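You operate a simulated robot arm through the tools that you are given. There is no shell and no other tool.

You run a simulated robot arm. Do the job below in one go: nothing can be reset, and whatever is moved stays where it is left.

TASK
Try the bench cylinder at about 5 bar: air on, set it, out and back, air off.

It is judged by the outcome, as a careful person would: the job done as asked, and still so three seconds after it is handed in. It fails if anything else is knocked over, pushed out of place, dropped, spilled or broken.

THE ROBOT
A 7-joint arm with a two-finger parallel gripper, fixed in place. Base frame: the origin is on the floor under the middle of its stand, x ahead of it, y to its left, z up. Readings come in mm, degrees, newtons and seconds.
With the tool pointing down near the work surface it reaches from about 500 to 940 mm from the base axis. Its first joint turns from -166.0 to 166.0 degrees. Payload 3.91 kg.
The TCP is the grasp point between the finger pads, 30 mm short of the fingertips. In the tool frame z runs along the fingers and y along their closing line. Largest opening 110 mm; finger width 20, thickness 10; the body of the gripper, 48 by 112 mm, starts 55 mm behind the TCP.
Orientation is that of the tool frame in the base frame, as a unit quaternion [x, y, z, w]. With the fingers straight down and closing along the base's y, the tool's x points along the base's -x, its y along +y and its z along -z.

THE INTERFACE
- The arm moves only by the tool jog_arm. Its argument "deltas" is text: rows parted by semicolons, each of 7 numbers parted by spaces: the shift along the tool's x, y, z in mm, then the turn, a rotation vector about the tool's x, y, z in degrees, then the finger opening in mm, from 0 to 110. In form: x y z rx ry rz gripper; .... A call has 1 to 20 rows; each row shifts and turns the commanded pose from where the row before left it, along the tool's axes as they then stand. Rows are played at 5 a second. More than 50 mm and 8.6 degrees between two rows, or a gripper value outside its range, and nothing of the call is played. A pose out of reach is approached as far as the arm can. The call stops where the force on the tool passes 40 N (or 10 N more than at its start, if that is more) or the arm is blocked; 0.2 s more then pass. Each finger travels about 72 mm/s and halts on what it meets, pressing with about 29 N; the grip force reading is that of the motor and also rises with nothing between the fingers. The clock runs only during rows and for 0.2 s after the last one: add rows that do not move to give the fingers time. The reply holds the time, the measured pose of the TCP, the force on the tool along the base axes, the opening and the grip force, in the units named above and with some noise, with the torque about the TCP (base axes, N m) and any sound that the robot's microphone picked up.
- Cameras (640 x 400 px; columns grow to the right, rows downward): "scene" is fixed at [49.6, -498.1, 1601.6]; the picture's right is [0.48, -0.88, 0.00], its down [-0.75, -0.40, -0.53] and it looks along [0.46, 0.25, -0.85] (base axes); focal length 214 px, centre (320, 200). "wrist" rides on the gripper at [72, 17, -103] in the tool frame; the picture's right is [-0.23, 0.97, 0.00], its down [-0.76, -0.18, -0.62] and it looks along [-0.61, -0.14, 0.78] (tool axes); focal length 222 px, centre (320, 200). There is no depth. A picture from a camera that has moved, and an enlarged one, comes with that camera's place and axes in the base frame and with its lens.
- capture(camera): a new picture of that camera. It takes no simulated time.
- raise_lower(by): slides the trunk up (or, below 0, down) by that many mm; the arm rides with it, the base frame stays. It gives what a move gives, with no picture.
- enlarge(camera, box): a new picture of the part [left, top, right, bottom] of that camera's present view, enlarged. It takes no simulated time.
- job_done(): hands the job in; it is judged then, once.

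Places have to be worked out from the pictures, the camera data and where the tool is seen. Open the gripper and draw the arm clear of the work before you hand the job in, unless the task says otherwise.

The tools are called as a command line: name --argument value ..., lists and objects as JSON in quotes. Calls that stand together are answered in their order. jog_arm: Moves the arm, as the interface text tells. Its arguments: {"type":"object","properties":{"deltas":{"type":"string"}},"required":["deltas"]} The other tools are called the same way: raise_lower (by) moves the trunk up or down; capture (camera) takes a picture; enlarge (camera, box) takes an enlarged picture of a part of a camera's view; job_done () hands the job in.

At the start:

```text
time_s: 0.0
tool_pos: [490.6, -124.0, 1310.2]
tool_rot: [0.0, 1.0, 0.0, 0.0]
force: [0.3, 0.9, 0.7]
moment: [0.05, 0.01, 0.0]
gripper_width: 110.0
grasp_force: 0.0
trunk travel left (down, up): [-639.0, 43.0]
```

scene: 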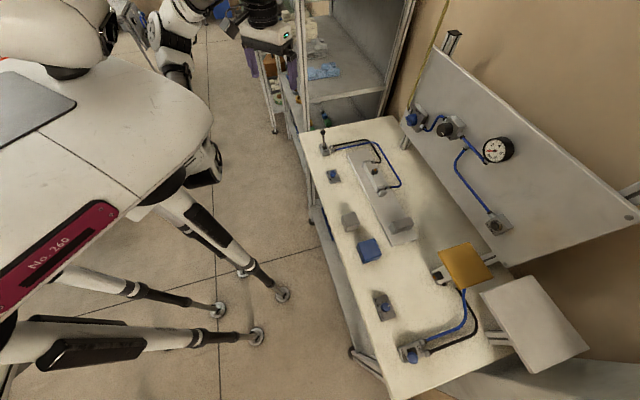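
wrist: 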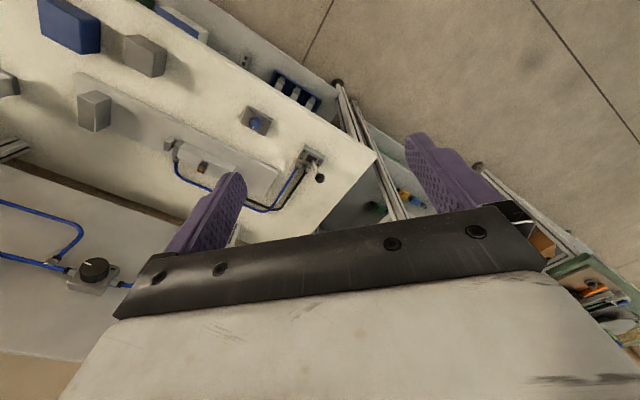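

I start with close looks at the bench from both cameras to identify the valve, regulator, gauge, lever and cylinder.

enlarge --camera "scene" --box '[300, 100, 460, 200]'

enlarge --camera "scene" --box '[390, 80, 550, 180]'

enlarge --camera "scene" --box '[340, 170, 500, 270]'

enlarge --camera "scene" --box '[350, 250, 510, 350]'

enlarge --camera "wrist" --box '[0, 0, 320, 200]'

```text
4.00 times, centred on (380, 150) of scene
camera zoom: at [49.6, -498.1, 1601.6], right [0.48, -0.88, 0.0], down [-0.75, -0.4, -0.53], along [0.46, 0.25, -0.85], focal length 858 px, centre (80, 400)
```

zoom: 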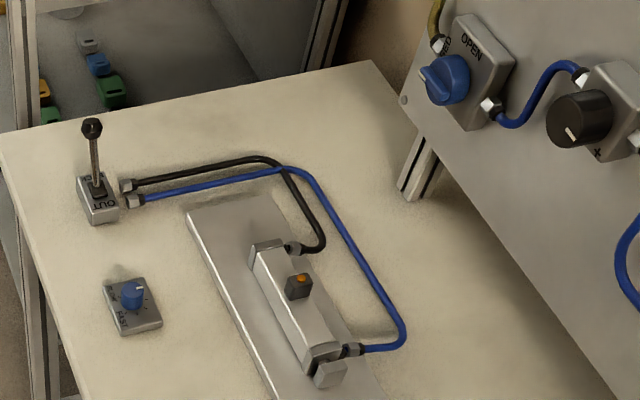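

```text
4.00 times, centred on (470, 130) of scene
camera zoom: at [49.6, -498.1, 1601.6], right [0.48, -0.88, 0.0], down [-0.75, -0.4, -0.53], along [0.46, 0.25, -0.85], focal length 858 px, centre (-280, 480)
```

zoom: 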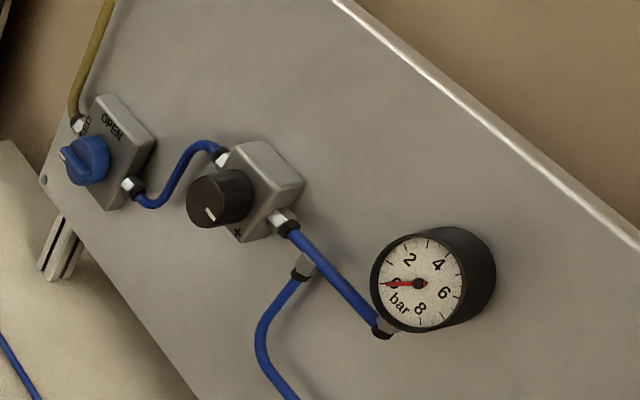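

```text
4.00 times, centred on (420, 220) of scene
camera zoom: at [49.6, -498.1, 1601.6], right [0.48, -0.88, 0.0], down [-0.75, -0.4, -0.53], along [0.46, 0.25, -0.85], focal length 858 px, centre (-80, 120)
```

zoom: 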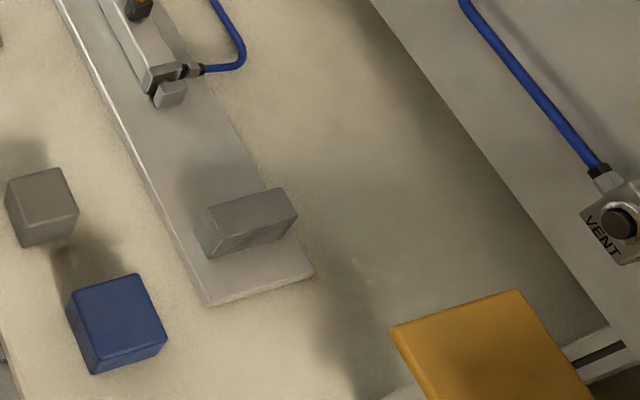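

```text
4.00 times, centred on (430, 300) of scene
camera zoom: at [49.6, -498.1, 1601.6], right [0.48, -0.88, 0.0], down [-0.75, -0.4, -0.53], along [0.46, 0.25, -0.85], focal length 858 px, centre (-120, -200)
```

zoom: 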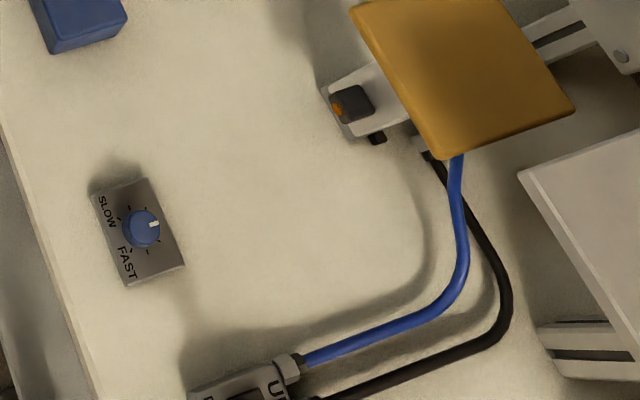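

```text
2.00 times, centred on (160, 100) of wrist
camera zoom: at [417.1, -106.5, 1414.1], right [0.23, 0.97, 0.0], down [0.76, -0.18, 0.62], along [0.61, -0.14, -0.78], focal length 444 px, centre (640, 400)
```

zoom: 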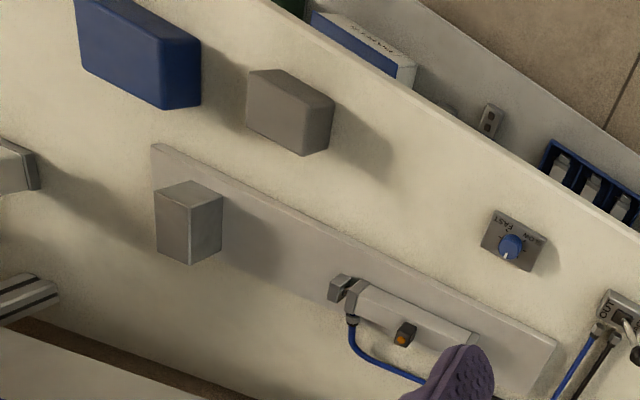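

I want closer views of each control: the levers, the labels, the flow knobs and the vent.

enlarge --camera "scene" --box '[385, 325, 465, 375]'

enlarge --camera "scene" --box '[310, 120, 390, 170]'

enlarge --camera "scene" --box '[400, 95, 480, 145]'

enlarge --camera "scene" --box '[460, 195, 540, 245]'

enlarge --camera "scene" --box '[320, 160, 400, 210]'

enlarge --camera "scene" --box '[420, 230, 580, 330]'

enlarge --camera "wrist" --box '[200, 60, 360, 260]'

enlarge --camera "wrist" --box '[0, 180, 200, 305]'

```text
8.00 times, centred on (425, 350) of scene
camera zoom: at [49.6, -498.1, 1601.6], right [0.48, -0.88, 0.0], down [-0.75, -0.4, -0.53], along [0.46, 0.25, -0.85], focal length 1716 px, centre (-520, -1000)
```

zoom: 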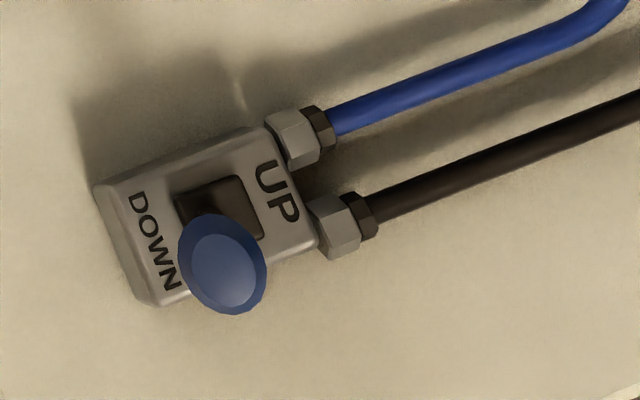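

```text
8.00 times, centred on (350, 145) of scene
camera zoom: at [49.6, -498.1, 1601.6], right [0.48, -0.88, 0.0], down [-0.75, -0.4, -0.53], along [0.46, 0.25, -0.85], focal length 1716 px, centre (80, 640)
```

zoom: 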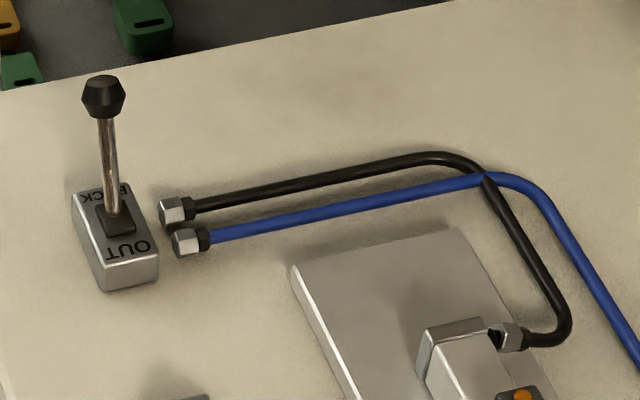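

```text
8.00 times, centred on (440, 120) of scene
camera zoom: at [49.6, -498.1, 1601.6], right [0.48, -0.88, 0.0], down [-0.75, -0.4, -0.53], along [0.46, 0.25, -0.85], focal length 1716 px, centre (-640, 840)
```

zoom: 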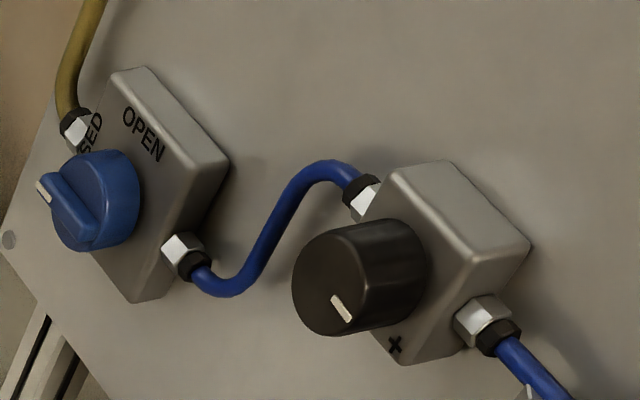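

```text
8.00 times, centred on (500, 220) of scene
camera zoom: at [49.6, -498.1, 1601.6], right [0.48, -0.88, 0.0], down [-0.75, -0.4, -0.53], along [0.46, 0.25, -0.85], focal length 1716 px, centre (-1120, 40)
```

zoom: 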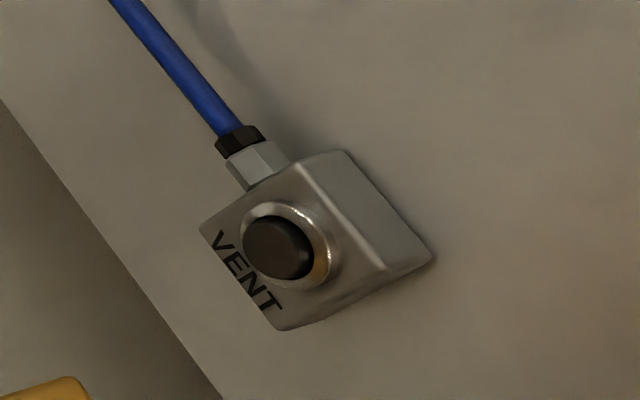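

```text
8.00 times, centred on (360, 185) of scene
camera zoom: at [49.6, -498.1, 1601.6], right [0.48, -0.88, 0.0], down [-0.75, -0.4, -0.53], along [0.46, 0.25, -0.85], focal length 1716 px, centre (0, 320)
```

zoom: 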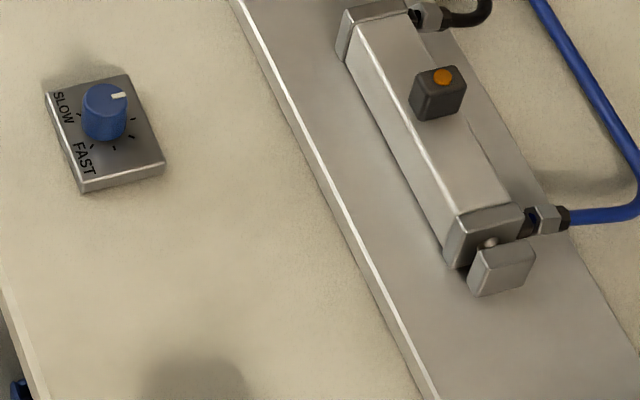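

```text
4.00 times, centred on (500, 280) of scene
camera zoom: at [49.6, -498.1, 1601.6], right [0.48, -0.88, 0.0], down [-0.75, -0.4, -0.53], along [0.46, 0.25, -0.85], focal length 858 px, centre (-400, -120)
```

zoom: 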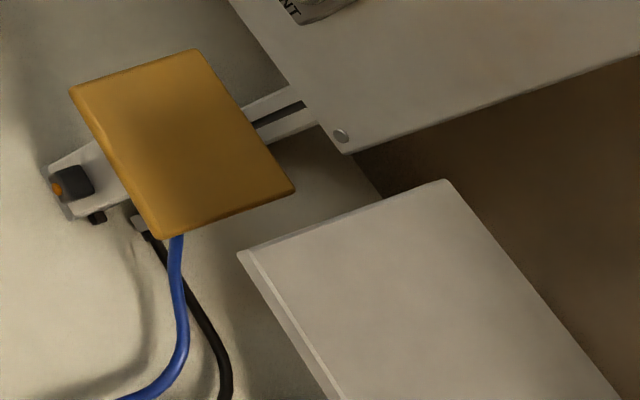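

```text
2.00 times, centred on (280, 160) of wrist
camera zoom: at [417.1, -106.5, 1414.1], right [0.23, 0.97, 0.0], down [0.76, -0.18, 0.62], along [0.61, -0.14, -0.78], focal length 444 px, centre (400, 280)
```

zoom: 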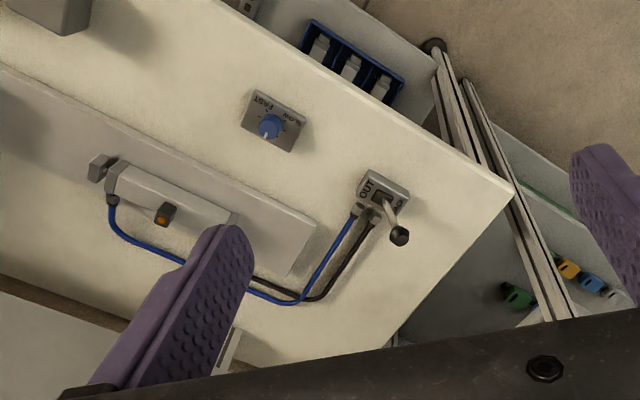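

```text
3.20 times, centred on (100, 242) of wrist
camera zoom: at [417.1, -106.5, 1414.1], right [0.23, 0.97, 0.0], down [0.76, -0.18, 0.62], along [0.61, -0.14, -0.78], focal length 711 px, centre (1024, 64)
```

zoom: 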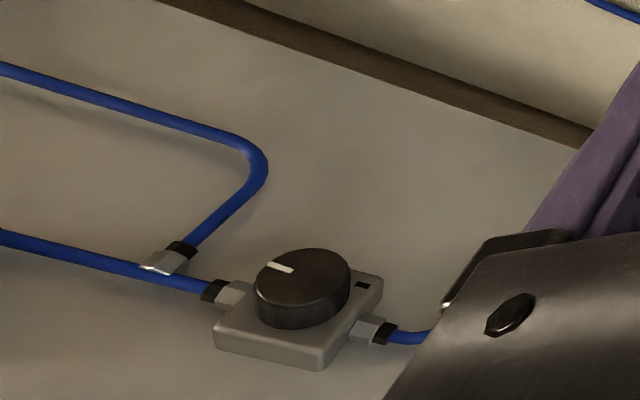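

From both views I place the OUT/BACK lever knob near (685, -169, 990), leaning to BACK, and the regulator knob near (654, -572, 1180). The bench runs diagonally, with its panel facing azimuth about -45° from the robot. I'll turn the tool to face the panel and tilt it up a bit to get a better wrist view.

jog_arm --deltas "0 0 0 0 0 7.45 110; 0 0 0 0 0 7.45 110; 0 0 0 0 0 7.45 110; 0 0 0 0 0 7.45 110; 0 0 0 0 0 7.45 110; 0 0 0 0 0 7.45 110; 0 0 0 0 -8 0 110; 0 0 0 0 -8 0 110; 0 0 0 0 -8 0 110; 0 0 0 0 -8 0 110; 0 0 0 0 0 0 110"

capture --camera "wrist"

capture --camera "scene"

```text
time_s: 2.4
tool_pos: [489.4, -123.1, 1310.6]
tool_rot: [0.366, 0.889, -0.106, 0.256]
force: [-0.3, -0.4, 0.4]
moment: [-0.02, 0.0, 0.01]
gripper_width: 110.1
grasp_force: 0.1
trunk travel left (down, up): [-639.0, 43.0]
```

```text
taken
camera wrist: at [418.9, -30.1, 1359.9], right [0.82, 0.56, 0.12], down [0.1, -0.35, 0.93], along [0.56, -0.75, -0.34], focal length 222 px, centre (320, 200)
```

wrist: 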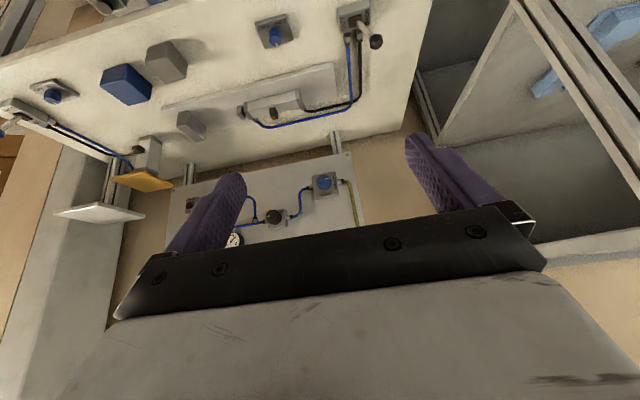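

```text
taken
```

scene: 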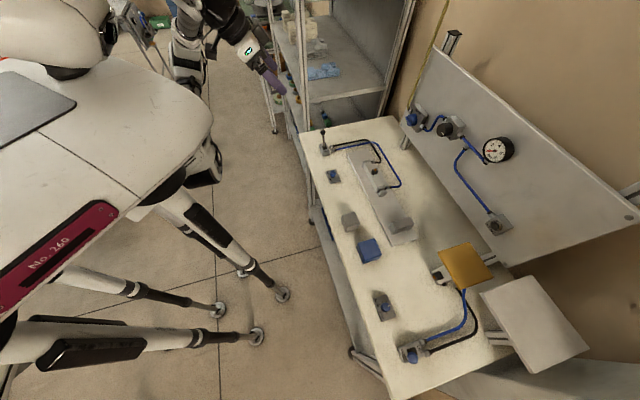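

The wrist view (upside down) now shows the panel. I'll zoom in on it to triangulate the knobs.

enlarge --camera "wrist" --box '[220, 140, 380, 240]'

enlarge --camera "wrist" --box '[100, 20, 260, 120]'

enlarge --camera "wrist" --box '[240, 0, 400, 100]'

enlarge --camera "wrist" --box '[0, 80, 200, 205]'

```text
4.00 times, centred on (300, 190) of wrist
camera zoom: at [418.9, -30.1, 1359.9], right [0.82, 0.56, 0.12], down [0.1, -0.35, 0.93], along [0.56, -0.75, -0.34], focal length 888 px, centre (400, 240)
```

zoom: 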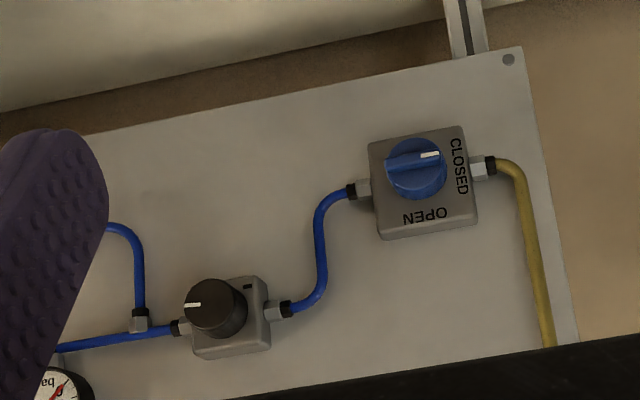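

```text
4.00 times, centred on (180, 70) of wrist
camera zoom: at [418.9, -30.1, 1359.9], right [0.82, 0.56, 0.12], down [0.1, -0.35, 0.93], along [0.56, -0.75, -0.34], focal length 888 px, centre (880, 720)
```

zoom: 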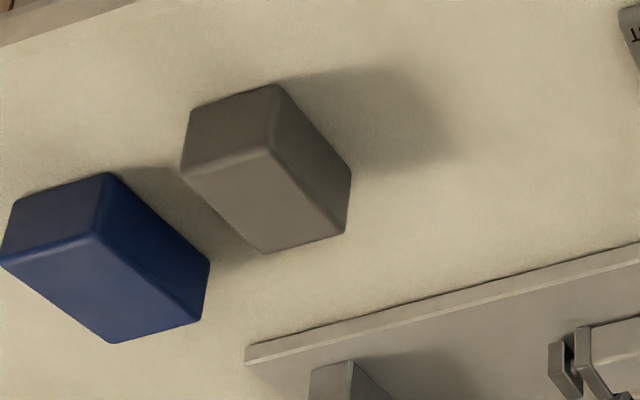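

```text
4.00 times, centred on (320, 50) of wrist
camera zoom: at [418.9, -30.1, 1359.9], right [0.82, 0.56, 0.12], down [0.1, -0.35, 0.93], along [0.56, -0.75, -0.34], focal length 888 px, centre (320, 800)
```

zoom: 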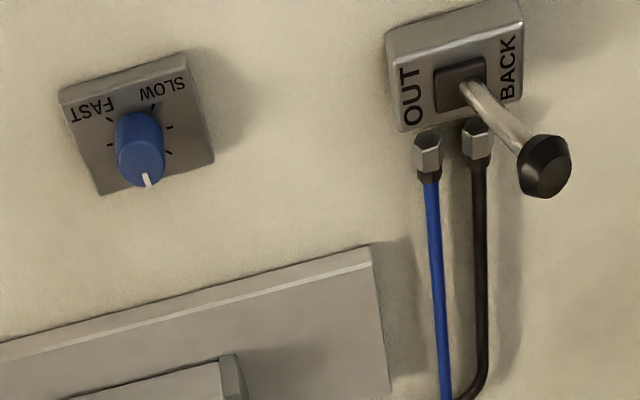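

```text
3.20 times, centred on (100, 142) of wrist
camera zoom: at [418.9, -30.1, 1359.9], right [0.82, 0.56, 0.12], down [0.1, -0.35, 0.93], along [0.56, -0.75, -0.34], focal length 711 px, centre (1024, 384)
```

zoom: 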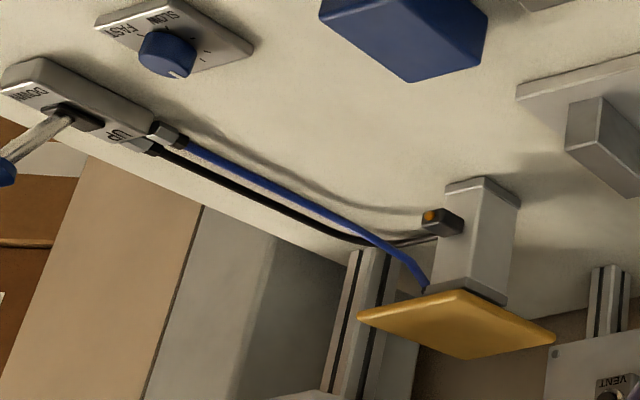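

I need the panel's tilt, so I'll zoom on its corners in the scene view.

enlarge --camera "scene" --box '[390, 20, 470, 70]'

enlarge --camera "scene" --box '[560, 180, 640, 230]'

enlarge --camera "scene" --box '[375, 90, 435, 140]'

enlarge --camera "scene" --box '[470, 125, 530, 175]'

enlarge --camera "scene" --box '[420, 105, 480, 150]'

```text
8.00 times, centred on (430, 45) of scene
camera zoom: at [49.6, -498.1, 1601.6], right [0.48, -0.88, 0.0], down [-0.75, -0.4, -0.53], along [0.46, 0.25, -0.85], focal length 1716 px, centre (-560, 1440)
```

zoom: 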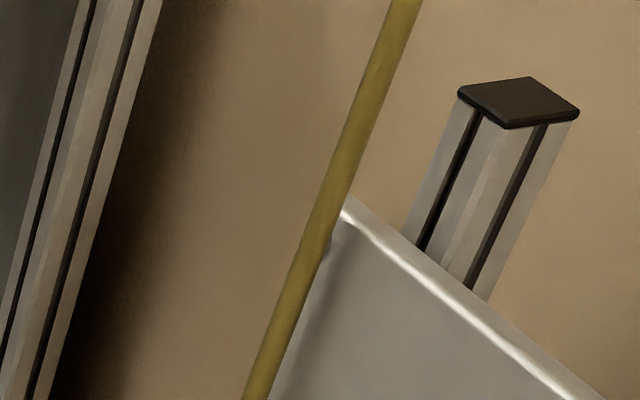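

```text
8.00 times, centred on (600, 205) of scene
camera zoom: at [49.6, -498.1, 1601.6], right [0.48, -0.88, 0.0], down [-0.75, -0.4, -0.53], along [0.46, 0.25, -0.85], focal length 1716 px, centre (-1920, 160)
```

zoom: 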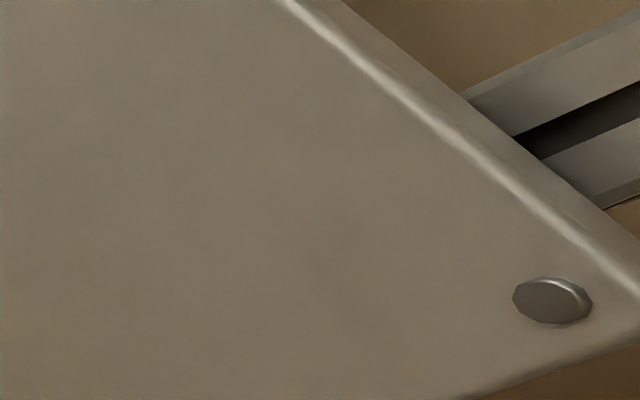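

```text
8.00 times, centred on (405, 115) of scene
camera zoom: at [49.6, -498.1, 1601.6], right [0.48, -0.88, 0.0], down [-0.75, -0.4, -0.53], along [0.46, 0.25, -0.85], focal length 1716 px, centre (-360, 880)
```

zoom: 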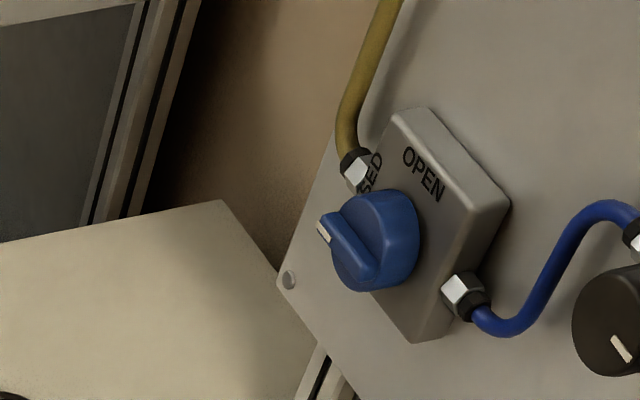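

```text
8.00 times, centred on (500, 150) of scene
camera zoom: at [49.6, -498.1, 1601.6], right [0.48, -0.88, 0.0], down [-0.75, -0.4, -0.53], along [0.46, 0.25, -0.85], focal length 1716 px, centre (-1120, 600)
```

zoom: 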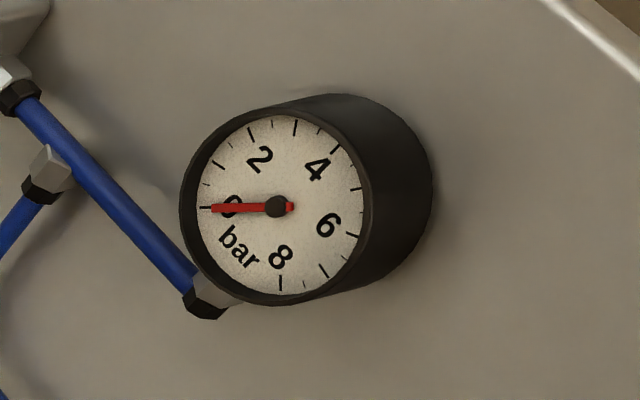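

```text
8.89 times, centred on (450, 128) of scene
camera zoom: at [49.6, -498.1, 1601.6], right [0.48, -0.88, 0.0], down [-0.75, -0.4, -0.53], along [0.46, 0.25, -0.85], focal length 1906 px, centre (-836, 844)
```

zoom: 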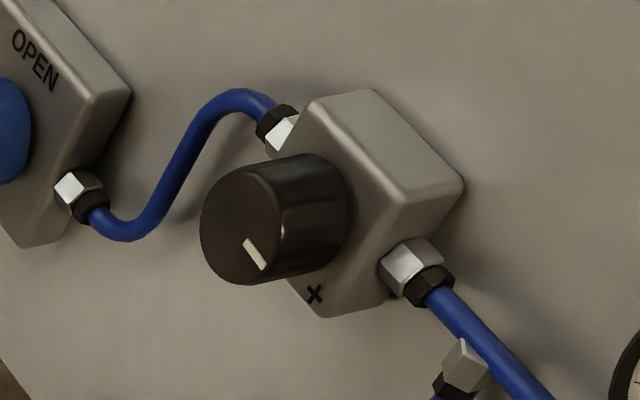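

The panel faces the robot at azimuth -45° and leans back only slightly. The shut-off knob is at about (773, -476, 1098), pointing to CLOSED on its left, with OPEN above. I'll move forward over open space, then pitch the tool to horizontal.

jog_arm --deltas "-33.9 0 21.2 0 0 0 70; -33.9 0 21.2 0 0 0 70; -33.9 0 21.2 0 0 0 70; -33.9 0 21.2 0 0 0 70; 0 0 0 0 -7.25 0 70; 0 0 0 0 -7.25 0 70; 0 0 0 0 -7.25 0 70; 0 0 0 0 -7.25 0 70; 0 0 0 0 -7.25 0 70; 0 0 0 0 -7.25 0 70; 0 0 0 0 -7.25 0 70; 0 0 0 0 -7.25 0 70; 0 0 0 0 0 0 70"

capture --camera "wrist"

capture --camera "scene"

```text
time_s: 5.2
tool_pos: [604.3, -236.8, 1310.6]
tool_rot: [0.269, 0.653, -0.27, 0.654]
force: [-0.8, -0.1, 0.7]
moment: [0.01, 0.02, 0.02]
gripper_width: 70.1
grasp_force: 0.0
trunk travel left (down, up): [-639.0, 43.0]
```

```text
taken
camera wrist: at [541.3, -151.4, 1237.7], right [0.69, 0.69, 0.23], down [-0.57, 0.31, 0.76], along [0.46, -0.65, 0.61], focal length 222 px, centre (320, 200)
```

wrist: 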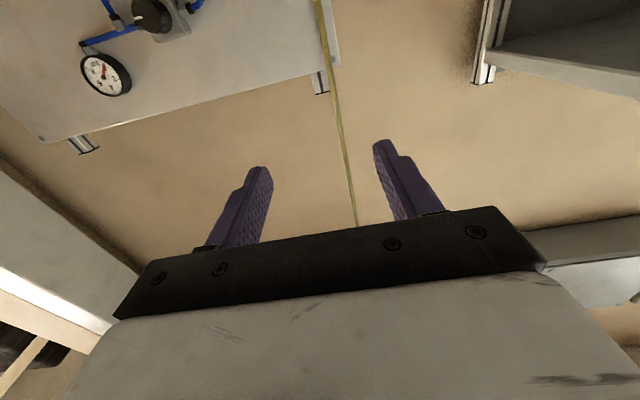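

```text
taken
```

scene: 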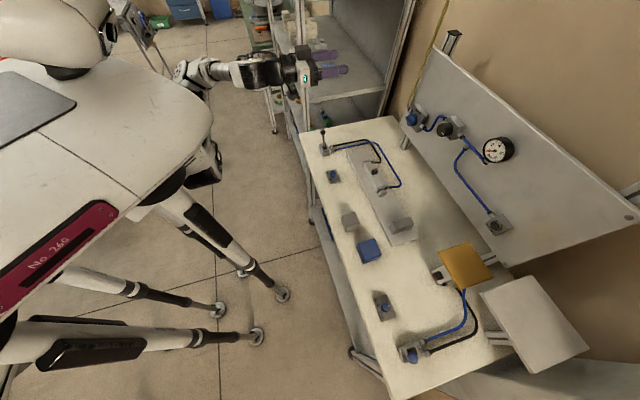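

The tool now points level at the panel. I'll roll it by -90° so the fingers close vertically across the valve's bar handle, leaving the +90° turn free for opening.

jog_arm --deltas "0 0 0 0 0 -8.2 70; 0 0 0 0 0 -8.2 70; 0 0 0 0 0 -8.2 70; 0 0 0 0 0 -8.2 70; 0 0 0 0 0 -8.2 70; 0 0 0 0 0 -8.2 70; 0 0 0 0 0 -8.2 70; 0 0 0 0 0 -8.2 70; 0 0 0 0 0 -8.2 70; 0 0 0 0 0 -8.2 70; 0 0 0 0 0 -8 70; 0 0 0 0 0 0 70"

capture --camera "wrist"

```text
time_s: 7.8
tool_pos: [602.8, -235.0, 1310.6]
tool_rot: [0.273, -0.652, 0.653, -0.271]
force: [0.2, -0.1, 0.5]
moment: [0.01, 0.0, 0.0]
gripper_width: 70.0
grasp_force: 0.1
trunk travel left (down, up): [-639.0, 43.0]
```

```text
taken
camera wrist: at [478.4, -214.1, 1294.3], right [0.16, 0.16, -0.97], down [0.09, 0.98, 0.18], along [0.98, -0.12, 0.14], focal length 222 px, centre (320, 200)
```

wrist: 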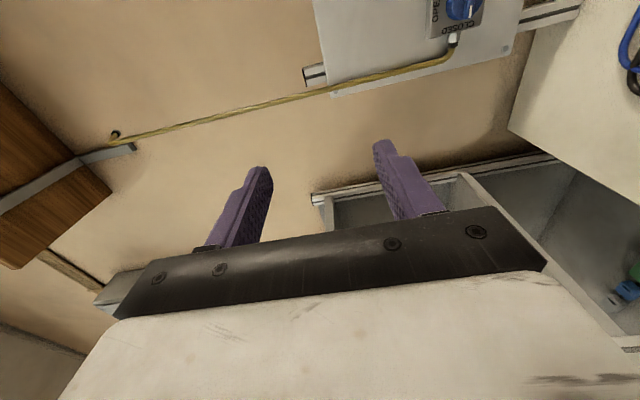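

I'll drop to valve height and move in to a standoff in front of the shut-off valve, then look again.

jog_arm --deltas "10 42.4 0 0 0 0 70; 10 42.4 0 0 0 0 70; 10 42.4 0 0 0 0 70; 10 42.4 0 0 0 0 70; 10 42.4 0 0 0 0 70; 0 0 40 0 0 0 70; 0 0 40 0 0 0 70; 0 0 40 0 0 0 70; 0 0 0 0 0 0 70"

capture --camera "wrist"

capture --camera "scene"

```text
time_s: 9.8
tool_pos: [671.3, -318.1, 1154.8]
tool_rot: [0.268, -0.648, 0.661, -0.269]
force: [0.0, -0.3, -0.9]
moment: [0.0, 0.02, 0.03]
gripper_width: 70.0
grasp_force: 0.0
out of reach, approached as far as the arm can: row 2, 3, 4, 5, 6, 7, 8
trunk travel left (down, up): [-639.0, 43.0]
```

```text
taken
camera wrist: at [545.8, -294.8, 1137.6], right [0.17, 0.14, -0.97], down [0.1, 0.98, 0.16], along [0.98, -0.13, 0.15], focal length 222 px, centre (320, 200)
```

wrist: 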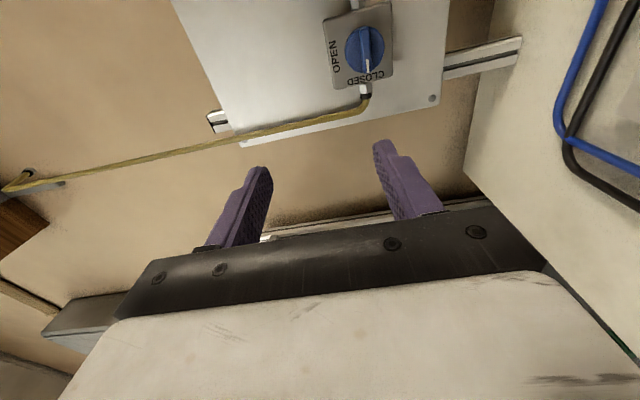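

```text
taken
```

scene: 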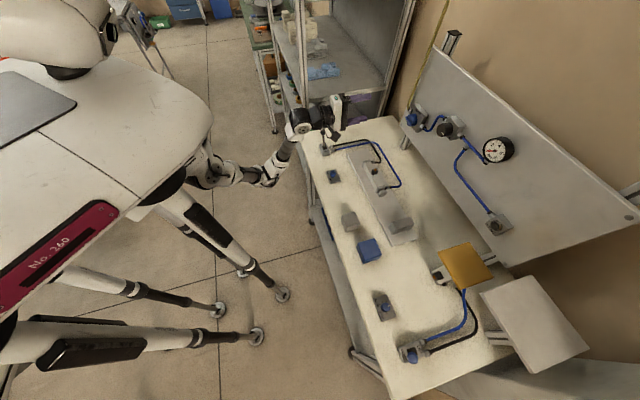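

The arm ran into a reach limit while lowering, so the trunk is too high for level work at this height. I'll lift the tool back up to a good pose and then lower the trunk so the arm works higher relative to its shoulder.

jog_arm --deltas "0 -40 -20 0 0 0 70; 0 -40 -20 0 0 0 70; 0 -40 -20 0 0 0 70; 0 -40 -20 0 0 0 70; 0 -40 -20 0 0 0 70; 0 0 0 0 0 0 70"

```text
time_s: 11.2
tool_pos: [599.1, -246.8, 1357.8]
tool_rot: [-0.272, 0.653, -0.652, 0.272]
force: [0.1, 0.3, 0.1]
moment: [-0.01, -0.01, 0.01]
gripper_width: 69.8
grasp_force: 0.2
trunk travel left (down, up): [-639.0, 43.0]
```

capture --camera "scene"

```text
taken
```

scene: 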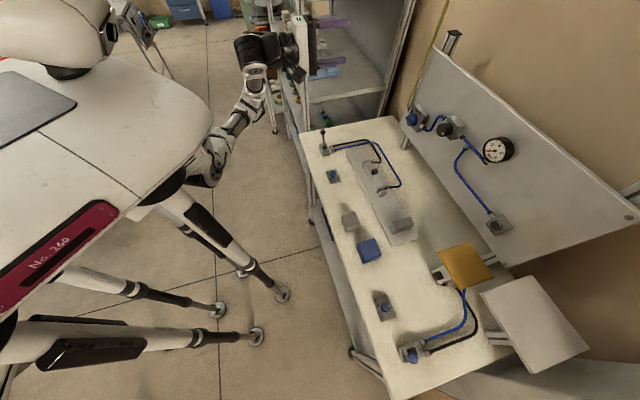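

The forearm is clear of the bench. I'll lower the trunk in steps and check the view.

raise_lower --by -100

capture --camera "scene"

```text
time_s: 12.5
tool_pos: [599.3, -246.7, 1258.0]
tool_rot: [0.272, -0.652, 0.653, -0.272]
force: [0.6, -0.2, 0.1]
moment: [-0.01, -0.01, 0.02]
gripper_width: 70.0
grasp_force: 0.1
trunk travel left (down, up): [-539.0, 143.0]
```

```text
taken
```

scene: 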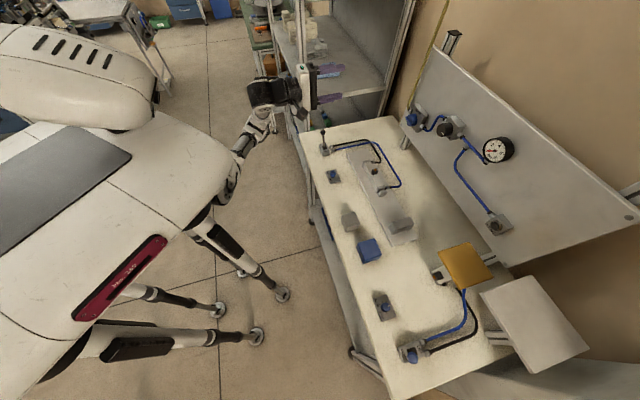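

raise_lower --by -100

capture --camera "scene"

```text
time_s: 13.9
tool_pos: [599.0, -247.8, 1157.0]
tool_rot: [0.272, -0.652, 0.653, -0.273]
force: [-0.6, -0.6, 0.2]
moment: [0.0, -0.01, -0.01]
gripper_width: 69.8
grasp_force: 0.1
trunk travel left (down, up): [-439.0, 243.0]
```

```text
taken
```

scene: 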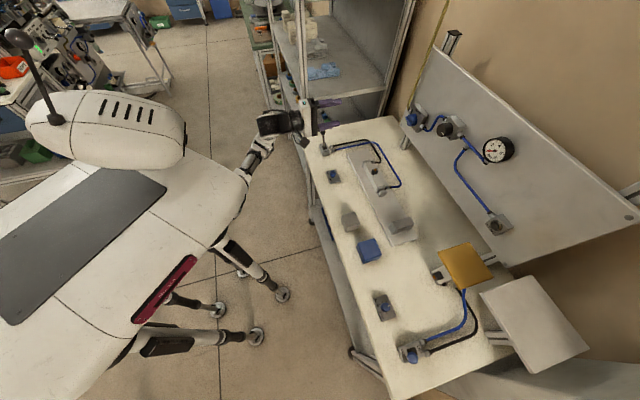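

The tool is at z 1157 and clear. Now I'll move to a standoff in front of the shut-off valve.

jog_arm --deltas "9.5 0 30 0 0 0 70; 9.5 15 30 0 0 0 70; 9.5 22 30 0 0 0 70; 9.5 22 30 0 0 0 70; 0 0 0 0 0 0 70"

capture --camera "wrist"

capture --camera "scene"

```text
time_s: 15.1
tool_pos: [659.3, -360.4, 1098.6]
tool_rot: [-0.272, 0.653, -0.652, 0.272]
force: [0.8, -0.5, 0.5]
moment: [-0.02, 0.0, 0.02]
gripper_width: 70.1
grasp_force: 0.0
trunk travel left (down, up): [-439.0, 243.0]
```

```text
taken
camera wrist: at [533.9, -337.6, 1082.0], right [0.16, 0.16, -0.97], down [0.09, 0.98, 0.18], along [0.98, -0.12, 0.14], focal length 222 px, centre (320, 200)
```

wrist: 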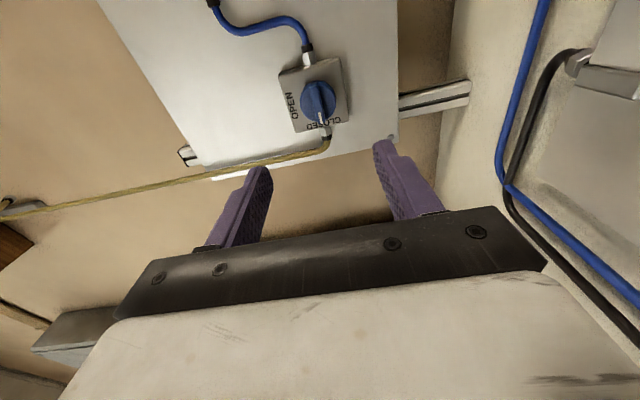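

```text
taken
```

scene: 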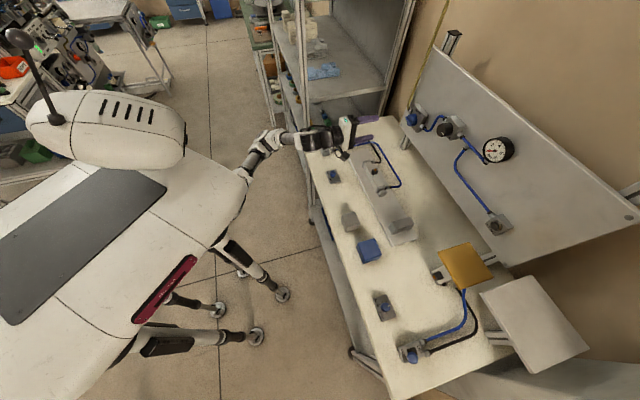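

enlarge --camera "wrist" --box '[240, 40, 400, 140]'

enlarge --camera "scene" --box '[330, 90, 430, 155]'

```text
4.00 times, centred on (320, 90) of wrist
camera zoom: at [533.9, -337.6, 1082.0], right [0.16, 0.16, -0.97], down [0.09, 0.98, 0.18], along [0.98, -0.12, 0.14], focal length 888 px, centre (320, 640)
```

zoom: 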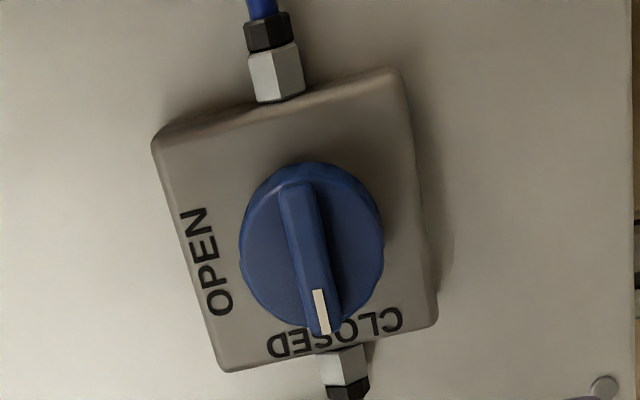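

```text
6.15 times, centred on (380, 122) of scene
camera zoom: at [49.6, -498.1, 1601.6], right [0.48, -0.88, 0.0], down [-0.75, -0.4, -0.53], along [0.46, 0.25, -0.85], focal length 1320 px, centre (-49, 677)
```

zoom: 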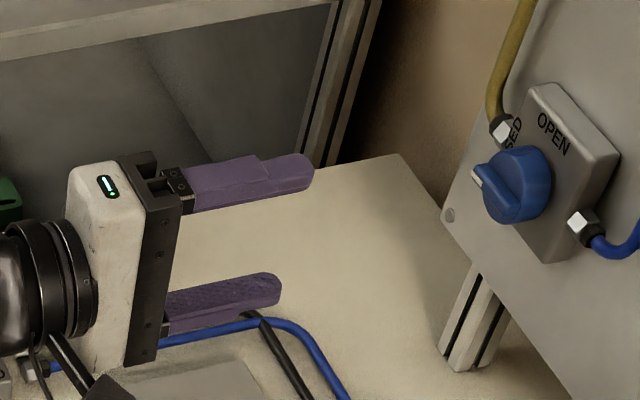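

The valve bar handle is centred near t≈209 mm, z≈1100 and its front is at n≈880 along the panel normal. My fingers straddle it vertically, so I'll approach until the tips are just short of the knob and check.

jog_arm --deltas "0.5 -0.5 30 0 0 0 64; 0.5 -0.5 30 0 0 0 64; 0.5 -0.5 30 0 0 0 64; 0.5 -0.5 25 0 0 0 64; 0 0 0 0 0 0 64"

enlarge --camera "scene" --box '[370, 90, 450, 140]'

capture --camera "wrist"

```text
time_s: 16.3
tool_pos: [738.4, -441.0, 1100.5]
tool_rot: [0.272, -0.652, 0.653, -0.273]
force: [0.9, -0.2, 0.6]
moment: [-0.04, 0.02, 0.02]
gripper_width: 64.0
grasp_force: 0.1
trunk travel left (down, up): [-439.0, 243.0]
```

```text
8.00 times, centred on (410, 115) of scene
camera zoom: at [49.6, -498.1, 1601.6], right [0.48, -0.88, 0.0], down [-0.75, -0.4, -0.53], along [0.46, 0.25, -0.85], focal length 1716 px, centre (-400, 880)
```

zoom: 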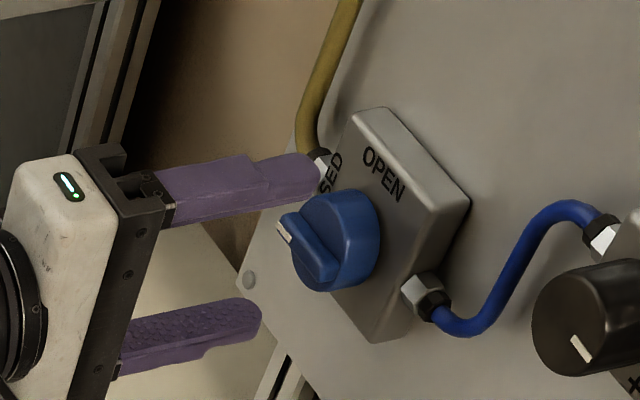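

```text
taken
camera wrist: at [613.6, -418.8, 1084.8], right [0.16, 0.16, -0.97], down [0.09, 0.98, 0.18], along [0.98, -0.12, 0.14], focal length 222 px, centre (320, 200)
```

wrist: 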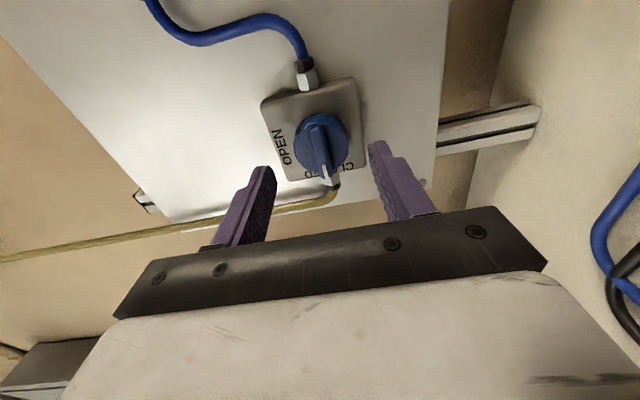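

The fingers straddle the knob correctly. I'll advance 27 mm so the pads overlap the disc, then look before closing.

jog_arm --deltas "0.5 0 9 0 0 0 64; 0 0 9 0 0 0 64; 0 0 9 0 0 0 64; 0 0 0 0 0 0 64"

enlarge --camera "scene" --box '[380, 95, 444, 135]'

enlarge --camera "wrist" --box '[200, 80, 440, 230]'

```text
time_s: 17.3
tool_pos: [757.1, -460.3, 1101.9]
tool_rot: [-0.272, 0.653, -0.652, 0.273]
force: [0.4, 0.3, 1.0]
moment: [-0.02, 0.03, 0.04]
gripper_width: 63.9
grasp_force: 0.0
trunk travel left (down, up): [-439.0, 243.0]
```

```text
10.00 times, centred on (412, 115) of scene
camera zoom: at [49.6, -498.1, 1601.6], right [0.48, -0.88, 0.0], down [-0.75, -0.4, -0.53], along [0.46, 0.25, -0.85], focal length 2145 px, centre (-600, 1050)
```

zoom: 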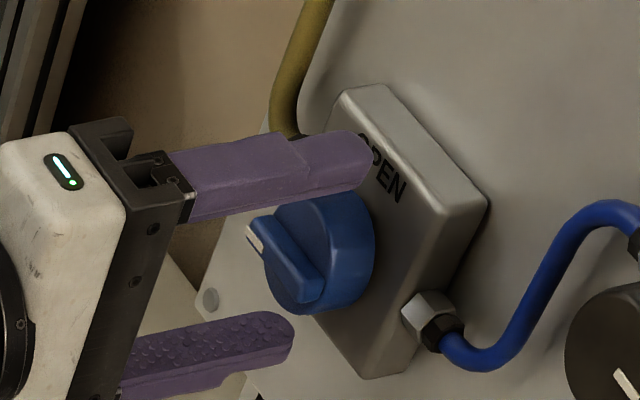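

```text
2.67 times, centred on (320, 155) of wrist
camera zoom: at [631.8, -438.9, 1084.5], right [0.16, 0.16, -0.97], down [0.09, 0.98, 0.18], along [0.98, -0.12, 0.14], focal length 592 px, centre (320, 320)
```

zoom: 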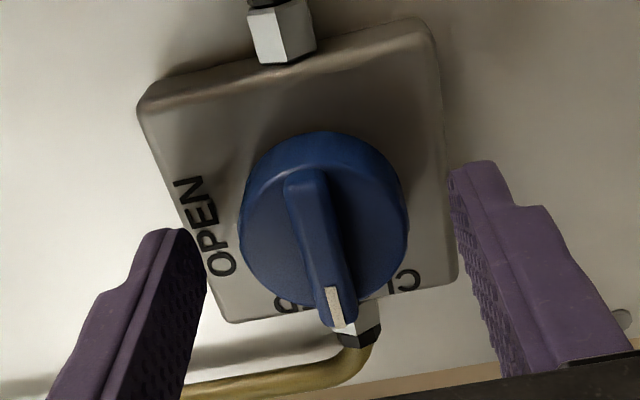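

The fingers are centred on the knob with the tips alongside the disc. I'll go 5 mm deeper and close gently, letting the fingers halt on the disc.

jog_arm --deltas "0 1 5 0 0 0 64; 0 0 0 0 0 0 50; 0 0 0 0 0 0 40; 0 0 0 0 0 0 30; 0 0 0 0 0 0 30; 0 0 0 0 0 0 30"

enlarge --camera "wrist" --box '[200, 80, 440, 230]'

enlarge --camera "scene" --box '[380, 95, 444, 135]'

```text
time_s: 18.7
tool_pos: [759.9, -464.3, 1100.0]
tool_rot: [-0.273, 0.653, -0.652, 0.272]
force: [-3.7, 1.0, -4.3]
moment: [-0.17, -0.18, -0.09]
gripper_width: 41.6
grasp_force: 45.4
trunk travel left (down, up): [-439.0, 243.0]
```

```text
2.67 times, centred on (320, 155) of wrist
camera zoom: at [634.3, -441.9, 1083.6], right [0.16, 0.16, -0.97], down [0.09, 0.98, 0.18], along [0.98, -0.12, 0.14], focal length 592 px, centre (320, 320)
```

zoom: 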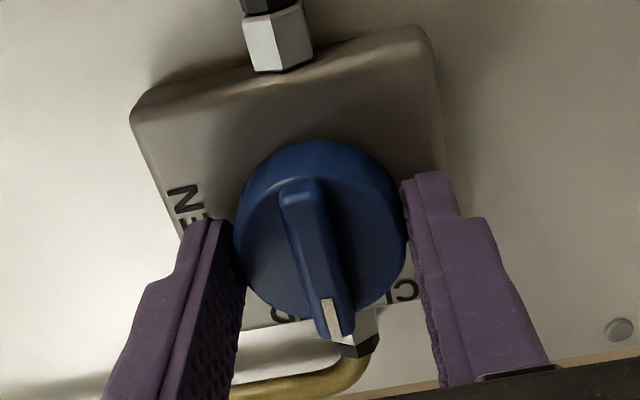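

```text
10.00 times, centred on (412, 115) of scene
camera zoom: at [49.6, -498.1, 1601.6], right [0.48, -0.88, 0.0], down [-0.75, -0.4, -0.53], along [0.46, 0.25, -0.85], focal length 2145 px, centre (-600, 1050)
```

zoom: 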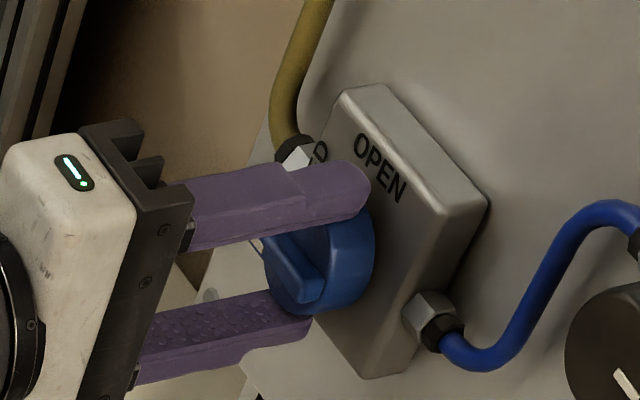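

The disc is gripped at 41.6 mm with low force. I'll turn clockwise (+z of the tool) toward OPEN, first 45°, then check.

jog_arm --deltas "0 0 0 0 0 7.5 30; 0 0 0 0 0 7.5 30; 0 0 0 0 0 7.5 30; 0 0 0 0 0 7.5 30; 0 0 0 0 0 7.5 30; 0 0 0 0 0 7.5 30; 0 0 0 0 0 0 30"

capture --camera "wrist"

enlarge --camera "scene" --box '[380, 80, 540, 180]'

```text
time_s: 20.3
tool_pos: [759.7, -462.9, 1100.7]
tool_rot: [0.0, 0.708, -0.498, 0.501]
force: [-9.0, 7.0, -8.8]
moment: [-0.02, 0.01, -0.13]
gripper_width: 41.4
grasp_force: 45.0
trunk travel left (down, up): [-439.0, 243.0]
```

```text
taken
camera wrist: at [657.8, -418.2, 1037.1], right [0.6, 0.6, -0.53], down [-0.15, 0.73, 0.67], along [0.79, -0.32, 0.53], focal length 222 px, centre (320, 200)
```

wrist: 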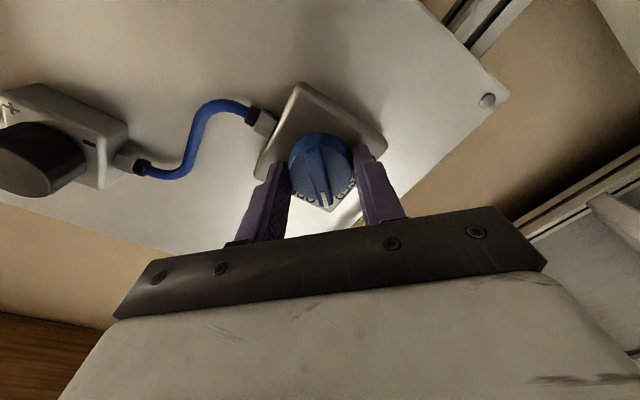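

```text
4.00 times, centred on (460, 130) of scene
camera zoom: at [49.6, -498.1, 1601.6], right [0.48, -0.88, 0.0], down [-0.75, -0.4, -0.53], along [0.46, 0.25, -0.85], focal length 858 px, centre (-240, 480)
```

zoom: 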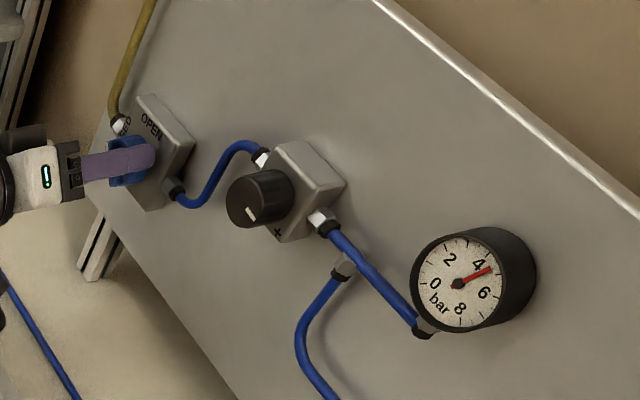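

The knob turns with the gripper and the gauge is already rising. I'll finish the quarter turn.

jog_arm --deltas "0 0 0 0 0 7.5 30; 0 0 0 0 0 7.5 30; 0 0 0 0 0 7.5 30; 0 0 0 0 0 7.5 30; 0 0 0 0 0 7.5 30; 0 0 0 0 0 7.5 30; 0 0 0 0 0 0 30"

capture --camera "wrist"

enlarge --camera "scene" --box '[380, 80, 540, 180]'

enlarge --camera "scene" --box '[476, 130, 524, 170]'

```text
time_s: 21.9
tool_pos: [760.0, -463.1, 1099.1]
tool_rot: [0.27, 0.654, -0.269, 0.654]
force: [-8.5, 10.4, -11.2]
moment: [-0.03, 0.01, -0.35]
gripper_width: 41.7
grasp_force: 44.6
trunk travel left (down, up): [-439.0, 243.0]
```

```text
taken
camera wrist: at [697.6, -378.1, 1027.8], right [0.69, 0.69, 0.23], down [-0.57, 0.31, 0.76], along [0.46, -0.65, 0.61], focal length 222 px, centre (320, 200)
```

wrist: 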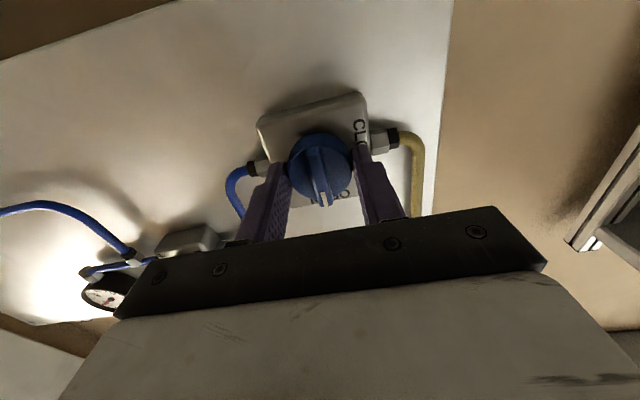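

```text
4.00 times, centred on (460, 130) of scene
camera zoom: at [49.6, -498.1, 1601.6], right [0.48, -0.88, 0.0], down [-0.75, -0.4, -0.53], along [0.46, 0.25, -0.85], focal length 858 px, centre (-240, 480)
```

zoom: 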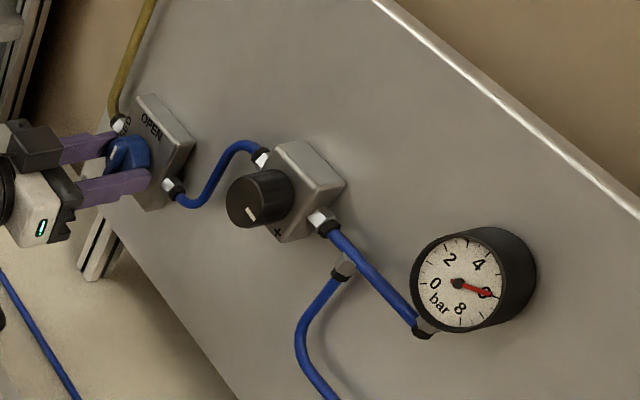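

```text
10.00 times, centred on (500, 150) of scene
camera zoom: at [49.6, -498.1, 1601.6], right [0.48, -0.88, 0.0], down [-0.75, -0.4, -0.53], along [0.46, 0.25, -0.85], focal length 2145 px, centre (-1480, 700)
```

zoom: 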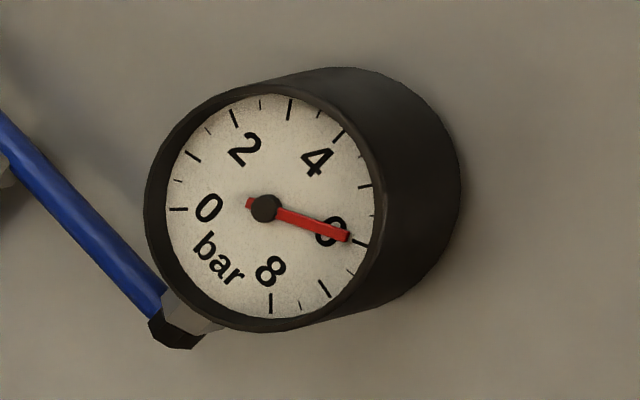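

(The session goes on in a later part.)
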